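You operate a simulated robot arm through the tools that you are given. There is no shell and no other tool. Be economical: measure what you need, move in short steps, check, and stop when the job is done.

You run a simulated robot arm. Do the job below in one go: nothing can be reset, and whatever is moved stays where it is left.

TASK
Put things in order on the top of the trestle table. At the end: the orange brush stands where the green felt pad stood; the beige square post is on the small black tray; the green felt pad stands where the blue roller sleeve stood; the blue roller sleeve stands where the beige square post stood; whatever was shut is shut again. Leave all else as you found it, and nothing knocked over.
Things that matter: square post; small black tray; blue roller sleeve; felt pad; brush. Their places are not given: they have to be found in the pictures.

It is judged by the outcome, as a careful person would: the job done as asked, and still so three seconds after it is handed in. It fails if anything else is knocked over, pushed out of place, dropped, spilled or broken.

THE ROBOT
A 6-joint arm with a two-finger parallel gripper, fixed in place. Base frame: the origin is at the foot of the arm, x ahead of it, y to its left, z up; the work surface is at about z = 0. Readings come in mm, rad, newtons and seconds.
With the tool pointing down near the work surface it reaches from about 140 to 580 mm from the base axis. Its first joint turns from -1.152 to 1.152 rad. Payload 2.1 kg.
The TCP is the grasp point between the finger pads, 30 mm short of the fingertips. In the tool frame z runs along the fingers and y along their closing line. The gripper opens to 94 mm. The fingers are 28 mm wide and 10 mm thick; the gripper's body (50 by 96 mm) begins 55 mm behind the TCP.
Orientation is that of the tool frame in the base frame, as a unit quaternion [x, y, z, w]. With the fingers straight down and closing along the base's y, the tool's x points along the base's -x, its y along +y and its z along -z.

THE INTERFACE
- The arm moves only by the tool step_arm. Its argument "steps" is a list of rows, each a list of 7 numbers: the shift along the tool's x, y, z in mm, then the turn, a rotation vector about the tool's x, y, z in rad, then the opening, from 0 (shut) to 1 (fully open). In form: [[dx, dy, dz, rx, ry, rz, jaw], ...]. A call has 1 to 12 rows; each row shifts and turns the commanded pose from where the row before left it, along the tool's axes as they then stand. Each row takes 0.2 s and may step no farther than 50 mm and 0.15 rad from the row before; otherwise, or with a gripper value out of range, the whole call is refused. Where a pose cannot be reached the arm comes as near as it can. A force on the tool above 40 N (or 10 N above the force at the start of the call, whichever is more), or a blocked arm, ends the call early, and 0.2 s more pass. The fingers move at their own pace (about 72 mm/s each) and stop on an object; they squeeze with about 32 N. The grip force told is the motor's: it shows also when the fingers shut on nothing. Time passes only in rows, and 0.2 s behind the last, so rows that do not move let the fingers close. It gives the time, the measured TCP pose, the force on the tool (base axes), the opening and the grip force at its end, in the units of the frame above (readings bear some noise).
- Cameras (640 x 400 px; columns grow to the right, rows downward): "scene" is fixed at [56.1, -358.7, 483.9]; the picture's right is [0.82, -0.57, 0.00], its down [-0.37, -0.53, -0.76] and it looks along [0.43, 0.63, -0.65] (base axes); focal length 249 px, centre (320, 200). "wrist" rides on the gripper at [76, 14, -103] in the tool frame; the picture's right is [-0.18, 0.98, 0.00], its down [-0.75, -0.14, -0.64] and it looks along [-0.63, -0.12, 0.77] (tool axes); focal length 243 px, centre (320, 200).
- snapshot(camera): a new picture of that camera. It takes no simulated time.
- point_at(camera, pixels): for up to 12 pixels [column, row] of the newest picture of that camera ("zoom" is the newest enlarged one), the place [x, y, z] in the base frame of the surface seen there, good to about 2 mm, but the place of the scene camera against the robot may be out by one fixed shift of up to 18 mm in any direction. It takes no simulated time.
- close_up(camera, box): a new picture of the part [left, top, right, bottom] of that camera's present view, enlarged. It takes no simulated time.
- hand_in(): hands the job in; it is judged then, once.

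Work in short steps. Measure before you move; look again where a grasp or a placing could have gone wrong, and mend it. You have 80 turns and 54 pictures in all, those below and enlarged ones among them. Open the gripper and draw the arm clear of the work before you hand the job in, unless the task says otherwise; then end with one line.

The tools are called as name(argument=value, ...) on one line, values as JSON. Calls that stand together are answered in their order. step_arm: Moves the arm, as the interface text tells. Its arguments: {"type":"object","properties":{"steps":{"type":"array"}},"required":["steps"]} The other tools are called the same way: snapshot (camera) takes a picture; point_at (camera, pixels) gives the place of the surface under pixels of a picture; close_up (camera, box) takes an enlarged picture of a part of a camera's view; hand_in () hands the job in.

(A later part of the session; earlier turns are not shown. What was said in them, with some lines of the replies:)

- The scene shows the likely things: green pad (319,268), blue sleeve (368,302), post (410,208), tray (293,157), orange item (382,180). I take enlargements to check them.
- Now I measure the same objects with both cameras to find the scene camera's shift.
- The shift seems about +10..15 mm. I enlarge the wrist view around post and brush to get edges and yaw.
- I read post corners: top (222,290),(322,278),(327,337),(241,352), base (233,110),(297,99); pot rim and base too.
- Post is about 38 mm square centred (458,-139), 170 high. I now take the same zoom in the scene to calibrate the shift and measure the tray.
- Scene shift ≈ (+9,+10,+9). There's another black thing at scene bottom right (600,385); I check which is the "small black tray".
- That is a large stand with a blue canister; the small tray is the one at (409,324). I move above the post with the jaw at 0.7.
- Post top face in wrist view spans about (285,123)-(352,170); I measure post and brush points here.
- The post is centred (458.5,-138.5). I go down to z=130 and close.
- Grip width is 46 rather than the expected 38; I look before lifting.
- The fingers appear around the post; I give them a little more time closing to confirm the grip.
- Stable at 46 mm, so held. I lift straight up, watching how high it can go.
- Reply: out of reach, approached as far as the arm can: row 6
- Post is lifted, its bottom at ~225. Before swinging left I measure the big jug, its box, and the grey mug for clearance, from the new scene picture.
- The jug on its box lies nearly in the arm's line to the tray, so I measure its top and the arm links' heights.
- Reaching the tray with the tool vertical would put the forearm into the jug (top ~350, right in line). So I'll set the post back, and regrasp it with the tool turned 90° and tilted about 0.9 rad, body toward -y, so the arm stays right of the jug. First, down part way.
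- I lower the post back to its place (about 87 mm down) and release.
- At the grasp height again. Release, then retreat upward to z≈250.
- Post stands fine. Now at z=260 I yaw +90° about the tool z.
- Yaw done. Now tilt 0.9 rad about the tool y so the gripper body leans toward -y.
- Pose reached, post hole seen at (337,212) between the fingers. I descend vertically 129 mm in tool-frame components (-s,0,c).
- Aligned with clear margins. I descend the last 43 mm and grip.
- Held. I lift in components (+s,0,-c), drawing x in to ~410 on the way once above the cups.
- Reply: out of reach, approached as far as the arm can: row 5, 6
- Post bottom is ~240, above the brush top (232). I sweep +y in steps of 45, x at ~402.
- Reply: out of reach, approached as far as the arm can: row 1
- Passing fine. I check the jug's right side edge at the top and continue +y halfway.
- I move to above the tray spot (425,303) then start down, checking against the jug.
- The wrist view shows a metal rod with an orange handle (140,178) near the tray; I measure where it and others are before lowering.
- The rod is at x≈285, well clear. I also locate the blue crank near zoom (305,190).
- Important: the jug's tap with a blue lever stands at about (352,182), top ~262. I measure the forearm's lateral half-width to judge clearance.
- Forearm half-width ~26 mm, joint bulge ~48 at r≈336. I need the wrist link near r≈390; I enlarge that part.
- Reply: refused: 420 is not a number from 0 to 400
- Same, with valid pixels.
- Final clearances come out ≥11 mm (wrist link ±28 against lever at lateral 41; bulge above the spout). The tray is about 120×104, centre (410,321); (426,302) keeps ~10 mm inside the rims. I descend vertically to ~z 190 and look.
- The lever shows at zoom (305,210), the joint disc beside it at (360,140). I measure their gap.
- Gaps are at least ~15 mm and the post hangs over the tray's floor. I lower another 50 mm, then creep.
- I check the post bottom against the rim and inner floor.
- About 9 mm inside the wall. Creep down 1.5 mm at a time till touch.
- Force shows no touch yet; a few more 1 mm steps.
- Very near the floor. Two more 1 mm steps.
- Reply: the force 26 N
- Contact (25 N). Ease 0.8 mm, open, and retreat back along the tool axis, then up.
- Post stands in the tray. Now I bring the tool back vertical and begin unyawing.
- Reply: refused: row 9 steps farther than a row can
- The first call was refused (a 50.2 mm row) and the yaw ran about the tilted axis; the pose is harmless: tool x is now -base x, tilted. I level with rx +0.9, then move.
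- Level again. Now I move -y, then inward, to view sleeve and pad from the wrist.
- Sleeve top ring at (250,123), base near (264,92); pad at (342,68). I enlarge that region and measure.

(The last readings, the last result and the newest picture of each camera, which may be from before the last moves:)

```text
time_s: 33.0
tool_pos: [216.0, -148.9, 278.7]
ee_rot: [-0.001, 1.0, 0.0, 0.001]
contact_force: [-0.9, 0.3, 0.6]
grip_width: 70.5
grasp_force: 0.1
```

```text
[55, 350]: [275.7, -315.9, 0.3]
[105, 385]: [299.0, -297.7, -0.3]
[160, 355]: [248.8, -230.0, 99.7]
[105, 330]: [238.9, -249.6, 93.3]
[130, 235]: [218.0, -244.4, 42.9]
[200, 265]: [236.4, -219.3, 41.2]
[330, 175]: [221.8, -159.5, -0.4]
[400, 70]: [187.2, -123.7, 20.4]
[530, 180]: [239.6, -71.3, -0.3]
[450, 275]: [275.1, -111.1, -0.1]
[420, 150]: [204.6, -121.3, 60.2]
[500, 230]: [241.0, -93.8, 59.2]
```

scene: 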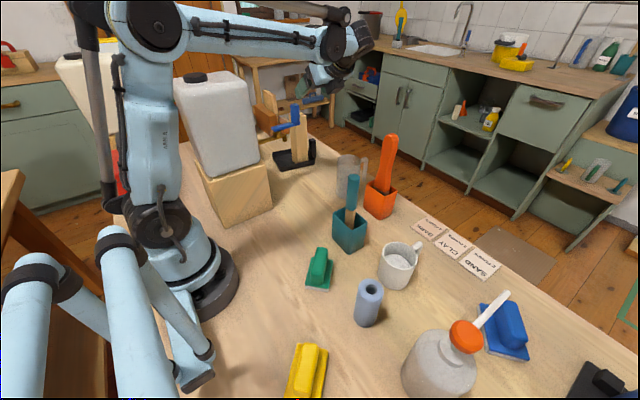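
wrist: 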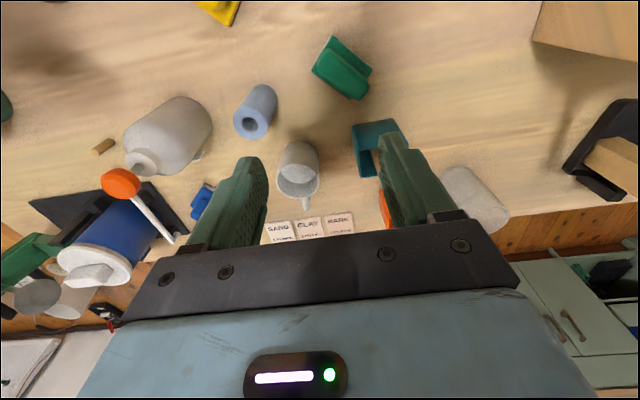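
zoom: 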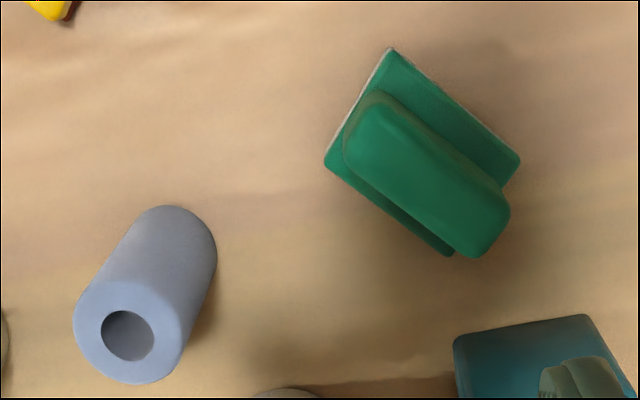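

Measure the ring rim of the sleeve and the pad's plate and grip corners.

point_at(camera="zoom", pixels=[[78, 326], [176, 348], [140, 283], [120, 381], [393, 55], [330, 163], [516, 161], [446, 251], [378, 95], [348, 152], [505, 203], [472, 253]])

```text
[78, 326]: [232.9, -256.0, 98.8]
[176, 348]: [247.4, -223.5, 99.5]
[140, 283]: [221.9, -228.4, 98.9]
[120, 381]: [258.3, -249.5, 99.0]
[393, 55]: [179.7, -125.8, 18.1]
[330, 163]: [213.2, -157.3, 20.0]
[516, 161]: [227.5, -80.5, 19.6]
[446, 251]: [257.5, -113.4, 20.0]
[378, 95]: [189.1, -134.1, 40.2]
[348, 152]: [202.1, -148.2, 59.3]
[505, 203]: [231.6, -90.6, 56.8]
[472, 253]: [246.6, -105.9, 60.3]
```

Sleeve: centre (240,-239.4), ~40 dia, 99 high. Pad: centre (219.5,-119.3), long axis at ~+43.5°, 66×45. I move over the sleeve and descend to z≈65.

step_arm(steps=[[-12, -45, 0, 0, 0, 0, 0.75], [-12, -45.5, 0, 0, 0, 0, 0.75], [0, 0, 48, 0, 0, 0, 0.75], [0, 0, 48, 0, 0, 0, 0.75], [0, 0, 0, 0, 0, 0, 0.75]])

snapshot(camera="wrist")

```text
time_s: 34.2
tool_pos: [241.4, -240.2, 182.5]
ee_rot: [0.0, 1.0, 0.001, 0.002]
contact_force: [-0.3, 1.3, -0.1]
grip_width: 70.5
grasp_force: 0.1
```

```text
18 pictures are left
```

wrist: 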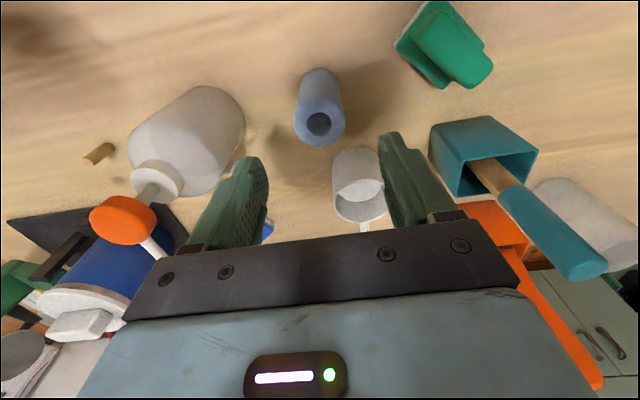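

Centred. Descend to z≈65 and close.

step_arm(steps=[[0, 0, 45, 0, 0, 0, 0.75], [0, 0, 45, 0, 0, 0, 0.75], [0, 0, 27, 0, 0, 0, 0.75], [0, 0, 0, 0, 0, 0, 0.75], [0, 0, 0, 0, 0, 0, 0.3], [0, 0, 0, 0, 0, 0, 0.2], [0, 0, 0, 0, 0, 0, 0.2]])

```text
time_s: 35.8
tool_pos: [239.7, -239.6, 64.7]
ee_rot: [0.0, 1.0, 0.0, 0.001]
contact_force: [-0.4, -0.3, -0.3]
grip_width: 40.6
grasp_force: 31.7
```

Held (40.6 mm). Lift 130 mm and carry to the post's old place (458.5,-138.5).

step_arm(steps=[[0, 0, -40, 0, 0, 0, 0.2], [0, 0, -45, 0, 0, 0, 0.2], [0, 0, -45, 0, 0, 0, 0.2], [-40, 10, 0, 0, 0, 0, 0.2], [-40, 10, 0, 0, 0, 0, 0.2], [-40, 22, 0, 0, 0, 0, 0.2], [-40, 25, 0, 0, 0, 0, 0.2], [-40, 25, 0, 0, 0, 0, 0.2], [-18.5, 9, 0, 0, 0, 0, 0.2], [0, 0, 45, 0, 0, 0, 0.2], [0, 0, 45, 0, 0, 0, 0.2], [0, 0, 0, 0, 0, 0, 0.2]])

snapshot(camera="wrist")

```text
time_s: 38.4
tool_pos: [458.0, -136.9, 107.0]
ee_rot: [0.0, 1.0, 0.001, 0.001]
contact_force: [0.7, 0.3, -1.2]
grip_width: 40.9
grasp_force: 31.9
```

```text
17 pictures are left
```

wrist: 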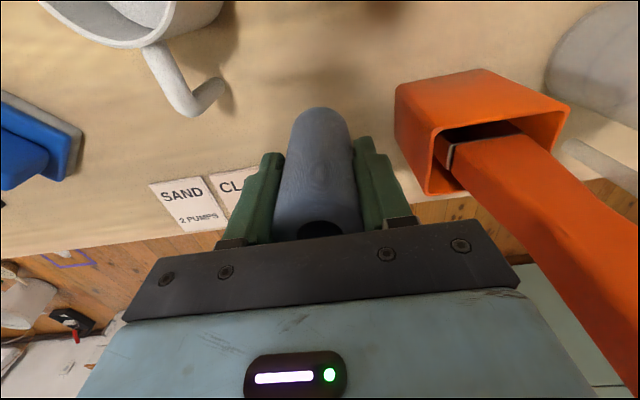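

Over the place. Lower 38 mm, then creep.

step_arm(steps=[[-0.5, -1, 25, 0, 0, 0, 0.2], [0, 0, 13, 0, 0, 0, 0.2], [0, 0, 1.5, 0, 0, 0, 0.2], [0, 0, 1.5, 0, 0, 0, 0.2], [0, 0, 0, 0, 0, 0, 0.2]])

```text
time_s: 39.6
tool_pos: [458.4, -139.2, 65.9]
ee_rot: [0.0, 1.0, 0.0, 0.0]
contact_force: [-2.0, 1.2, 7.0]
grip_width: 40.9
grasp_force: 32.2
```

Touching (7 N). Release and go up.

step_arm(steps=[[0, 0, 0, 0, 0, 0, 0.5], [0, 0, 0, 0, 0, 0, 0.65], [0, 0, 0, 0, 0, 0, 0.65], [0, 0, -45, 0, 0, 0, 0.65], [0, 0, -45, 0, 0, 0, 0.65], [0, 0, -48, 0, 0, 0, 0.65], [0, 0, -48, 0, 0, 0, 0.65]])

snapshot(camera="wrist")

```text
time_s: 41.2
tool_pos: [457.9, -139.5, 251.8]
ee_rot: [-0.001, 1.0, 0.0, 0.0]
contact_force: [0.4, 0.4, -0.2]
grip_width: 61.1
grasp_force: 0.0
```

```text
16 pictures are left
```

wrist: 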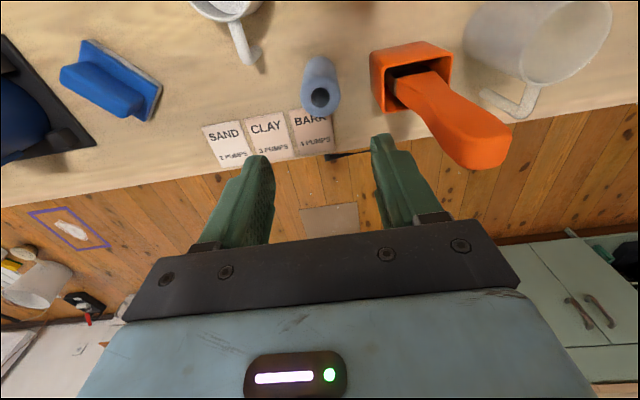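

Sleeve stands at the post's place. I move over the pad (219.5,-119.3) and yaw -0.76 so the jaws close across its grip.

step_arm(steps=[[48, 0, 0, 0, 0, 0, 0.55], [48, 0, 0, 0, 0, 0, 0.55], [48, 5, 0, 0, 0, 0, 0.55], [48, 5, 0, 0, 0, 0, 0.55], [46.5, 10, 0, 0, 0, 0, 0.55], [0, 0, 0, 0, 0, -0.15, 0.55], [0, 0, 0, 0, 0, -0.15, 0.55], [0, 0, 0, 0, 0, -0.15, 0.55], [0, 0, 0, 0, 0, -0.15, 0.55], [0, 0, 0, 0, 0, -0.15, 0.55], [0, 0, 45, 0, 0, 0, 0.55], [0, 0, 45, 0, 0, 0, 0.55]])

snapshot(camera="wrist")

```text
time_s: 43.8
tool_pos: [220.2, -119.7, 162.3]
ee_rot: [-0.367, 0.93, 0.0, 0.001]
contact_force: [0.8, 0.7, 0.5]
grip_width: 51.7
grasp_force: 0.0
```

```text
15 pictures are left
```

wrist: 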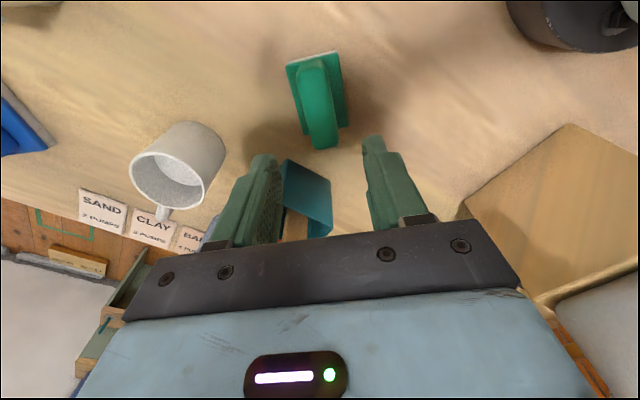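

I measure the grip's corners for centre and yaw.

point_at(camera="wrist", pixels=[[300, 72], [324, 64], [313, 138], [334, 138], [310, 100], [331, 98], [288, 68], [340, 53], [347, 122], [303, 128]])

```text
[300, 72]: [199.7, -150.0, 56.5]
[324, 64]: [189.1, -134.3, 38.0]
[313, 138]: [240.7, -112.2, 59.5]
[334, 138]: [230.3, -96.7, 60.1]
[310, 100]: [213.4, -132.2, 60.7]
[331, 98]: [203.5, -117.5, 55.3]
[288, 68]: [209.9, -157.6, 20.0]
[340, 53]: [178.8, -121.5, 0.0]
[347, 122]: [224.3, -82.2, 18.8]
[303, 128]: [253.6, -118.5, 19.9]
```

Aligned (42.7°) and centred within 2 mm. Descend to z≈56 and grip the upper grip.

step_arm(steps=[[0, 0, 45, 0, 0, 0, 0.55], [0, 0, 45, 0, 0, 0, 0.55], [0, 0, 15, 0, 0, 0, 0.55], [0, 0, 0, 0, 0, 0, 0.55], [0, 0, 0, 0, 0, 0, 0.2], [0, 0, 0, 0, 0, 0, 0.05], [0, 0, 0, 0, 0, 0, 0.05]])

```text
time_s: 45.4
tool_pos: [220.6, -119.4, 56.6]
ee_rot: [-0.366, 0.931, 0.001, 0.001]
contact_force: [0.9, 0.1, 0.3]
grip_width: 29.5
grasp_force: 31.9
```

Held. Lift 50, move by base (20.5,-120.1) = tool (66.9,-101.9), and lower near the table.

step_arm(steps=[[0, 0, -20, 0, 0, 0, 0.05], [0, 0, -40, 0, 0, 0, 0.05], [22.3, -34, 0, 0, 0, 0, 0.05], [22.3, -34, 0, 0, 0, 0, 0.05], [22.3, -33.9, 0, 0, 0, 0, 0.05], [0, 0, 30, 0, 0, 0, 0.05], [0, 0, 20, 0, 0, 0, 0.05], [0, 0, 0, 0, 0, 0, 0.05]])

snapshot(camera="wrist")

```text
time_s: 47.2
tool_pos: [240.8, -239.6, 65.7]
ee_rot: [-0.366, 0.931, 0.0, 0.0]
contact_force: [-0.5, 0.3, -1.1]
grip_width: 29.7
grasp_force: 32.1
```

```text
14 pictures are left
```

wrist: 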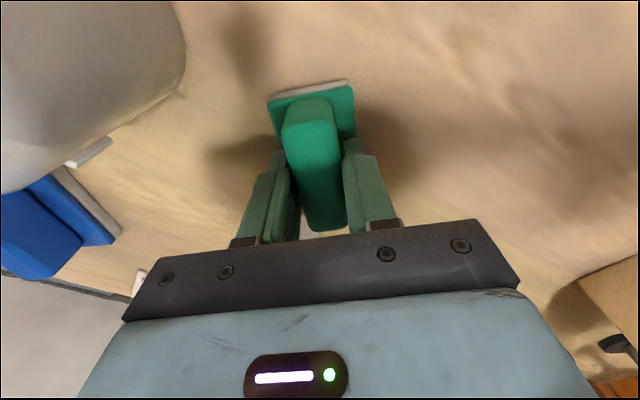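

Lower 8 mm then creep to touch.

step_arm(steps=[[0, 0, 7.5, 0, 0, 0, 0.05], [0, 0, 1, 0, 0, 0, 0.05], [0, 0, 1, 0, 0, 0, 0.05], [0, 0, 0, 0, 0, 0, 0.05]])

```text
time_s: 48.2
tool_pos: [241.0, -239.0, 56.5]
ee_rot: [-0.366, 0.931, 0.0, 0.001]
contact_force: [-1.3, 0.5, 14.5]
grip_width: 29.6
grasp_force: 32.5
```

Touching. Release, rise, and undo the yaw.

step_arm(steps=[[0, 0, 0, 0, 0, 0, 0.3], [0, 0, 0, 0, 0, 0, 0.5], [0, 0, 0, 0, 0, 0, 0.5], [0, 0, -45, 0, 0, 0, 0.5], [0, 0, -45, 0, 0, 0, 0.5], [0, 0, -48, 0, 0, 0, 0.5], [0, 0, -48, 0, 0, 0, 0.5], [0, 0, -30, 0, 0, 0.15, 0.5], [0, 0, 0, 0, 0, 0.15, 0.5], [0, 0, 0, 0, 0, 0.15, 0.5], [0, 0, 0, 0, 0, 0.15, 0.5], [0, 0, 0, 0, 0, 0.15, 0.5]])

close_up(camera="scene", box=[270, 120, 470, 330])

```text
time_s: 50.8
tool_pos: [240.7, -239.9, 272.9]
ee_rot: [0.002, 1.0, -0.001, 0.002]
contact_force: [-0.8, 0.1, -0.2]
grip_width: 46.9
grasp_force: 0.1
```

```text
1.90 times, centred on (370, 225) of scene
```

zoom: 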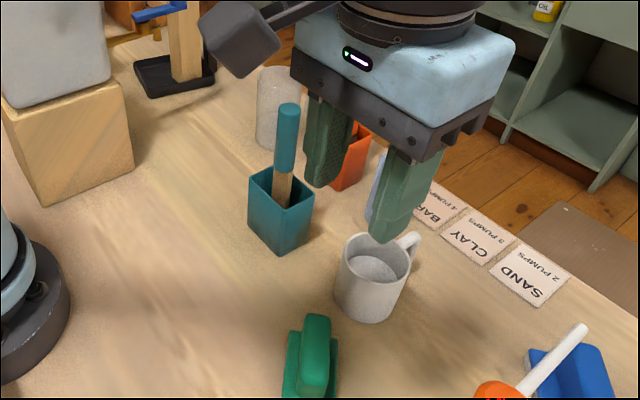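

Pad in place. Now to view the brush from above: move TCP to (400,-60,300).

step_arm(steps=[[-35, 32, -8, 0, 0, 0, 0.5], [-35, 32, -8, 0, 0, 0, 0.5], [-30, 36, -8, 0, 0, 0, 0.5], [-30, 40, -3, 0, 0, 0, 0.5], [-29, 40, 0, 0, 0, 0, 0.5]])

close_up(camera="wrist", box=[220, 80, 420, 240])

```text
time_s: 52.0
tool_pos: [401.2, -60.3, 299.7]
ee_rot: [0.001, 1.0, 0.0, 0.001]
contact_force: [-0.9, 0.5, -0.6]
grip_width: 47.3
grasp_force: 0.1
```

```text
2.50 times, centred on (320, 160) of wrist
```

zoom: 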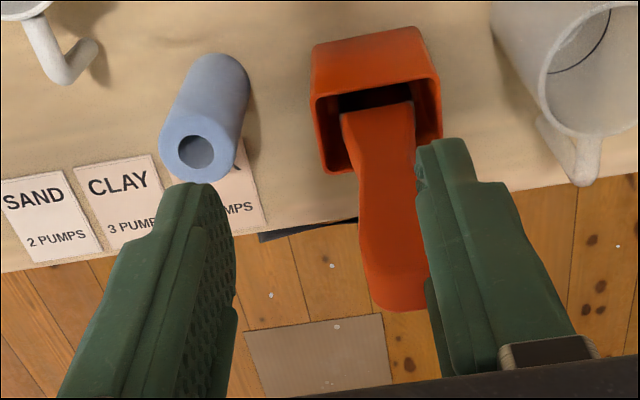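

Measure the handle (345-430 cols, rows 110-305) and pot rim.

point_at(camera="zoom", pixels=[[375, 300], [395, 300], [370, 260], [410, 250], [363, 200], [408, 190], [350, 125], [408, 115], [316, 100], [432, 80], [436, 133], [330, 170]])

```text
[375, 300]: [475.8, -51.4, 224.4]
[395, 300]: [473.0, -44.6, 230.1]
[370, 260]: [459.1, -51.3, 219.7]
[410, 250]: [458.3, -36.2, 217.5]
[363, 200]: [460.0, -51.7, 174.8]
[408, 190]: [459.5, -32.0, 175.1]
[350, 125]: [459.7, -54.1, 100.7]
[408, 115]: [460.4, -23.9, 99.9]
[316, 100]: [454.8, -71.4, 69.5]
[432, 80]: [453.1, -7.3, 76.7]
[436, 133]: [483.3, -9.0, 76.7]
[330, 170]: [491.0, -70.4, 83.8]
```

Handle is upright: centre ≈(468,-41), neck ~20 wide in y near z 180, top 230. I grip it there, closing along y, at z=183.

step_arm(steps=[[-35, 10, 0, 0, 0, 0, 0.6], [-32, 9, 0, 0, 0, 0, 0.6], [0, 0, 35, 0, 0, 0, 0.6]])

snapshot(camera="wrist")

```text
time_s: 52.8
tool_pos: [467.4, -40.3, 264.2]
ee_rot: [0.0, 1.0, 0.001, 0.001]
contact_force: [0.0, -0.1, 0.4]
grip_width: 56.1
grasp_force: 0.2
```

```text
11 pictures are left
```

wrist: 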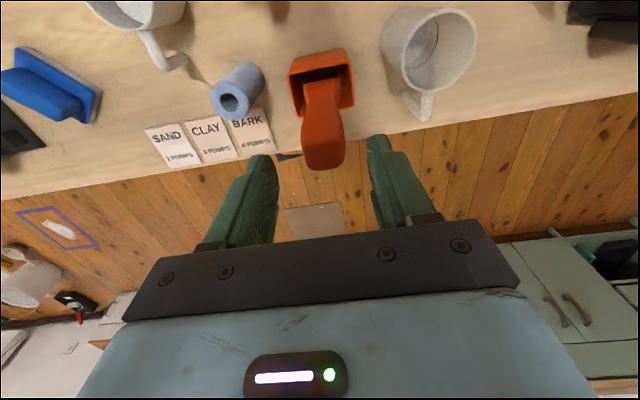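

Centred between the fingers. Descend to 183, close, lift 12 mm.

step_arm(steps=[[0, 0, 40, 0, 0, 0, 0.6], [0, 0, 41, 0, 0, 0, 0.6], [0, 0, 0, 0, 0, 0, 0.6], [0, 0, 0, 0, 0, 0, 0.2], [0, 0, 0, 0, 0, 0, 0.05], [0, 0, 0, 0, 0, 0, 0.05], [0, 0, -6, 0, 0, 0, 0.05], [0, 0, -6, 0, 0, 0, 0.05], [0, 0, 0, 0, 0, 0, 0.05]])

close_up(camera="scene", box=[330, 100, 450, 240])

```text
time_s: 54.8
tool_pos: [466.8, -41.1, 196.6]
ee_rot: [0.0, 1.0, 0.001, 0.001]
contact_force: [0.3, 0.8, -1.3]
grip_width: 33.3
grasp_force: 32.2
```

```text
2.86 times, centred on (390, 170) of scene
```

zoom: 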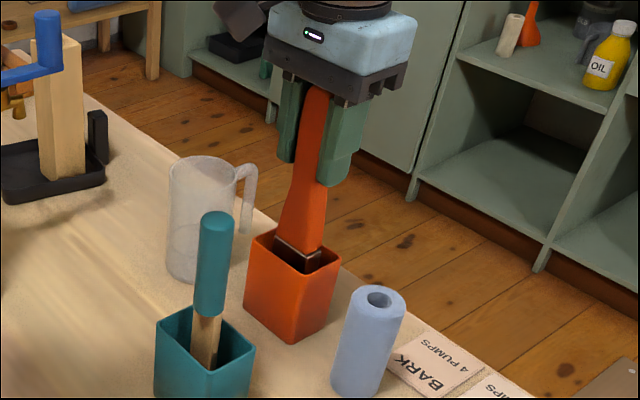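

I check whether the pot moved with the brush: pot's bottom corner and rim.

point_at(camera="zoom", pixels=[[289, 338], [248, 308], [325, 315], [246, 243], [340, 262], [300, 245], [285, 280], [292, 350]])

```text
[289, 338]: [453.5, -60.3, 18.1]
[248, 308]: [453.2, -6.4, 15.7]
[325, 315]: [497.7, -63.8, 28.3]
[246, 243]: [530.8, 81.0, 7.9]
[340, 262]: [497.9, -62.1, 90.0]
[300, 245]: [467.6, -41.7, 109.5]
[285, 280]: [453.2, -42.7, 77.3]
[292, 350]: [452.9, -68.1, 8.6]
```

The pot stayed (corner at the same pixel, ~(380,220)), so the brush is loose. I pull it straight out.

step_arm(steps=[[0, 0, -20, 0, 0, 0, 0.05], [0, 0, -30, 0, 0, 0, 0.05], [0, 0, -40, 0, 0, 0, 0.05], [0, 0, -25, 0, 0, 0, 0.05], [0, 0, 0, 0, 0, 0, 0.05]])

close_up(camera="scene", box=[330, 60, 450, 240])

```text
time_s: 56.0
tool_pos: [468.0, -39.8, 310.8]
ee_rot: [-0.001, 1.0, 0.001, 0.001]
contact_force: [0.2, -0.6, -0.8]
grip_width: 33.3
grasp_force: 32.0
```

```text
2.22 times, centred on (390, 150) of scene
```

zoom: 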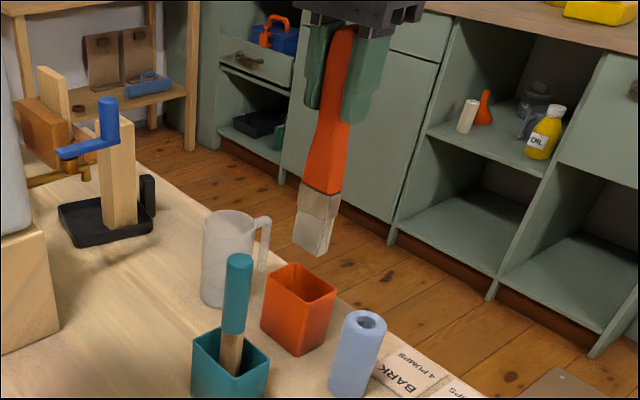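

The brush is out, with a flat grey bristle block. I measure its lower end and pot height.

point_at(camera="zoom", pixels=[[296, 238], [319, 251], [330, 238], [304, 190], [330, 195], [336, 200], [320, 210], [268, 268], [340, 60], [320, 245]])

```text
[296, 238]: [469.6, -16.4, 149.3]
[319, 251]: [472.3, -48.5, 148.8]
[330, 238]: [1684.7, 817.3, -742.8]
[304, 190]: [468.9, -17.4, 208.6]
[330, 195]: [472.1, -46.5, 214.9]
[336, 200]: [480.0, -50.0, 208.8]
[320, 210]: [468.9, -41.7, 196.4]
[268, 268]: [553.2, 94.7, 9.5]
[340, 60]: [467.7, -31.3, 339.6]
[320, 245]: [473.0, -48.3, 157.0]
```

Bristle block bottom is ~174 below the TCP. I carry it via y≈-5 (away from the teal brush) to over (219.5,-119.3).

step_arm(steps=[[20, 18, 0, 0, 0, 0, 0.05], [40, 18, 0, 0, 0, 0, 0.05], [40, 0, 0, 0, 0, 0, 0.05], [40, 0, 0, 0, 0, 0, 0.05], [40, 0, 0, 0, 0, 0, 0.05], [40, 0, 0, 0, 0, 0, 0.05], [28.5, -10, 0, 0, 0, 0, 0.05], [0, -35, 0, 0, 0, 0, 0.05], [0, -35, 0, 0, 0, 0, 0.05], [0, -35.3, 0, 0, 0, 0, 0.05], [0, 0, 0, 0, 0, 0, 0.05]])

```text
time_s: 58.4
tool_pos: [217.1, -119.9, 310.7]
ee_rot: [-0.001, 1.0, 0.0, 0.0]
contact_force: [-0.8, 0.0, -1.3]
grip_width: 33.5
grasp_force: 32.1
```

Now lower to ~z 190 (bottom ~15) and look.

step_arm(steps=[[-1.5, 0.5, 40, 0, 0, 0, 0.05], [0, 0, 40, 0, 0, 0, 0.05], [0, 0, 25, 0, 0, 0, 0.05], [0, 0, 15, 0, 0, 0, 0.05], [0, 0, 0, 0, 0, 0, 0.05]])

close_up(camera="scene", box=[250, 130, 410, 330])

point_at(camera="zoom", pixels=[[300, 340], [310, 300], [325, 340], [320, 320], [310, 250], [350, 320]])

```text
time_s: 59.6
tool_pos: [221.2, -119.6, 189.3]
ee_rot: [-0.001, 1.0, 0.0, 0.001]
contact_force: [0.0, -0.6, 0.0]
grip_width: 33.4
grasp_force: 32.1
```

```text
2.00 times, centred on (330, 230) of scene
```

zoom: 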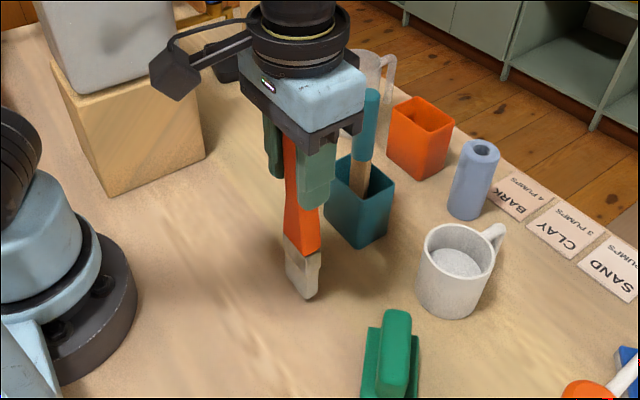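

```text
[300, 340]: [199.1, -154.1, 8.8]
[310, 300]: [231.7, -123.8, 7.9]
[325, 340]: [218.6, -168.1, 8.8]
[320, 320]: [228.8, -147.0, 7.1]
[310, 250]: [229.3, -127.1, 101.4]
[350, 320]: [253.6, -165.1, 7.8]
```

I check the brush's verticality with points down its front face.

point_at(camera="zoom", pixels=[[290, 150], [292, 190], [296, 230], [300, 260], [303, 285], [306, 294], [288, 270], [292, 283], [300, 245], [318, 280]])

```text
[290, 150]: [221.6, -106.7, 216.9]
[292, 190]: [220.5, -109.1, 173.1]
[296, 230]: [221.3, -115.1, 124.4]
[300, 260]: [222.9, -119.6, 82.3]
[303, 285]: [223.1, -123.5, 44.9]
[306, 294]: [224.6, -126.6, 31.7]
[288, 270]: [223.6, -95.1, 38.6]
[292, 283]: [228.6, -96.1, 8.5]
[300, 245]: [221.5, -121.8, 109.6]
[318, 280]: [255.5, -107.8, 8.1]
```

Vertical within ~0.5°. Descend 10, then creep in 1.5 mm steps.

step_arm(steps=[[1, 0, 8, 0, 0, 0, 0.05], [0, 0, 2, 0, 0, 0, 0.05], [0, 0, 1.5, 0, 0, 0, 0.05], [0, 0, 0, 0, 0, 0, 0.05]])

step_arm(steps=[[0, 0, 1.5, 0, 0, 0, 0.05], [0, 0, 0, 0, 0, 0, 0.05]])

step_arm(steps=[[0, 0, 1.2, 0, 0, 0, 0.05], [0, 0, 0, 0, 0, 0, 0.05]])

```text
time_s: 60.6
tool_pos: [218.7, -119.5, 178.7]
ee_rot: [0.0, 1.0, 0.0, 0.001]
contact_force: [-0.2, 0.3, -0.9]
grip_width: 33.3
grasp_force: 31.8
```

```text
time_s: 61.2
tool_pos: [218.8, -119.8, 177.6]
ee_rot: [0.001, 1.0, 0.0, 0.001]
contact_force: [-0.6, 0.7, 14.7]
grip_width: 33.1
grasp_force: 32.3
```

```text
time_s: 61.8
tool_pos: [218.8, -119.6, 175.5]
ee_rot: [0.0, 1.0, -0.001, 0.002]
contact_force: [1.7, 1.3, 38.0]
grip_width: 33.3
grasp_force: 32.4
```

Contact. Ease 1.5 mm, then open gently in small increments and look.

step_arm(steps=[[0, 0, -1.5, 0, 0, 0, 0.05], [0, 0, 0, 0, 0, 0, 0.05], [0, 0, 0, 0, 0, 0, 0.37], [0, 0, 0, 0, 0, 0, 0.4], [0, 0, 0, 0, 0, 0, 0.44], [0, 0, 0, 0, 0, 0, 0.5], [0, 0, 0, 0, 0, 0, 0.55], [0, 0, 0, 0, 0, 0, 0.55]])

close_up(camera="scene", box=[250, 130, 410, 330])

point_at(camera="zoom", pixels=[[290, 160], [292, 200], [296, 240], [300, 270], [303, 295], [306, 304]])

```text
time_s: 63.6
tool_pos: [220.0, -118.9, 177.1]
ee_rot: [0.0, 1.0, 0.0, 0.001]
contact_force: [-0.1, 0.5, 0.2]
grip_width: 51.5
grasp_force: 0.0
```

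```text
2.00 times, centred on (330, 230) of scene
```

zoom: 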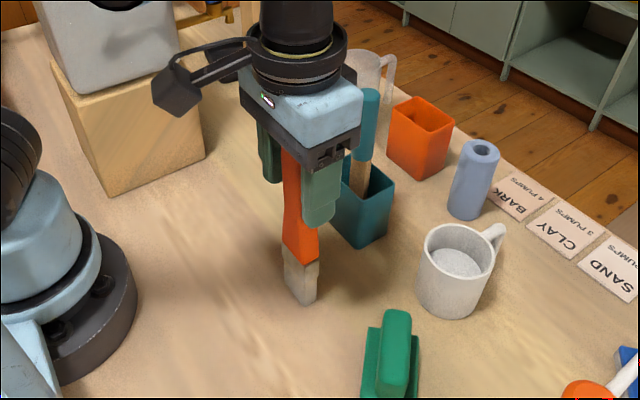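

```text
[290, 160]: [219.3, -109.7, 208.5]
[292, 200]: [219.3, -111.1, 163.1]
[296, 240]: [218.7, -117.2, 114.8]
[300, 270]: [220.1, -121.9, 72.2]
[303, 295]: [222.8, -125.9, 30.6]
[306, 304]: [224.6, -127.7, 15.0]
```

It stands free and upright. Open a bit more and go straight up.

step_arm(steps=[[0, 0, 0, 0, 0, 0, 0.6], [0, 0, 0, 0, 0, 0, 0.66], [0, 0, -20, 0, 0, 0, 0.66], [0, 0, -35, 0, 0, 0, 0.66], [0, 0, -40, 0, 0, 0, 0.66], [0, 0, -40, 0, 0, 0, 0.66], [0, 0, 0, 0, 0, 0, 0.66]])

snapshot(camera="scene")

```text
time_s: 65.2
tool_pos: [219.1, -119.0, 313.1]
ee_rot: [-0.001, 1.0, 0.0, 0.0]
contact_force: [-0.2, -0.4, 0.5]
grip_width: 62.2
grasp_force: 0.1
```

```text
6 pictures are left
```

scene: 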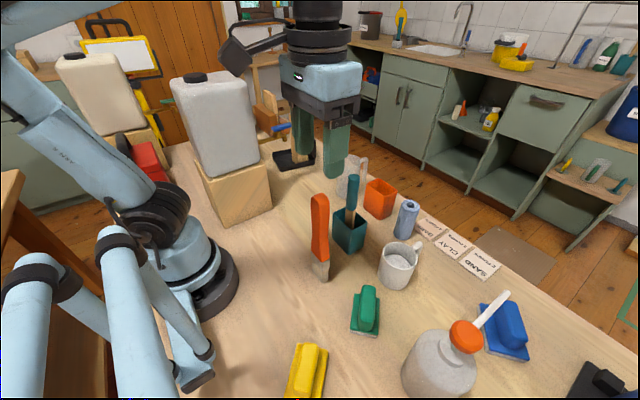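

All stand. I draw the arm clear outward and check once more.

step_arm(steps=[[-40, 15, -10, 0, 0, 0, 0.66], [-40, 15, 0, 0, 0, 0, 0.66], [-40, 15, 0, 0, 0, 0, 0.66], [0, 0, 0, 0, 0, 0, 0.66], [0, 0, 0, 0, 0, 0, 0.66], [0, 0, 0, 0, 0, 0, 0.66]])

close_up(camera="scene", box=[240, 110, 480, 350])

point_at(camera="zoom", pixels=[[205, 210], [215, 270], [210, 160], [270, 238], [290, 190], [335, 185], [312, 300], [92, 60]])

```text
time_s: 66.6
tool_pos: [339.1, -74.1, 322.6]
ee_rot: [0.0, 1.0, 0.001, 0.001]
contact_force: [-0.1, 0.3, -0.1]
grip_width: 61.8
grasp_force: 0.0
```

```text
1.67 times, centred on (360, 230) of scene
```

zoom: 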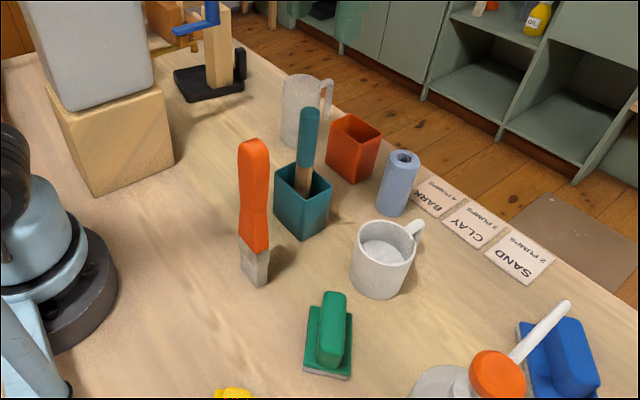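

```text
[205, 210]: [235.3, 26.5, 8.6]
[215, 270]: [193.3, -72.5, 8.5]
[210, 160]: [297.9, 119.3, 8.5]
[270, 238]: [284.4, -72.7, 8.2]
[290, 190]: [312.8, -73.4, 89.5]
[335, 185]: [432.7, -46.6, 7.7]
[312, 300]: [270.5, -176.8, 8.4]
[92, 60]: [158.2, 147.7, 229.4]
```

The brush, sleeve and pad are in their new places, the post is on the tray, nothing has fallen, and the arm is clear. I hand in.

hand_in()

```text
The job is handed in.
```

The job is done and handed in: the post is on the small black tray, the sleeve stands at the post's old place, the pad at the sleeve's, and the brush (lifted out of its pot, which stayed put) at the pad's. Nothing was knocked over, and nothing had to be opened.
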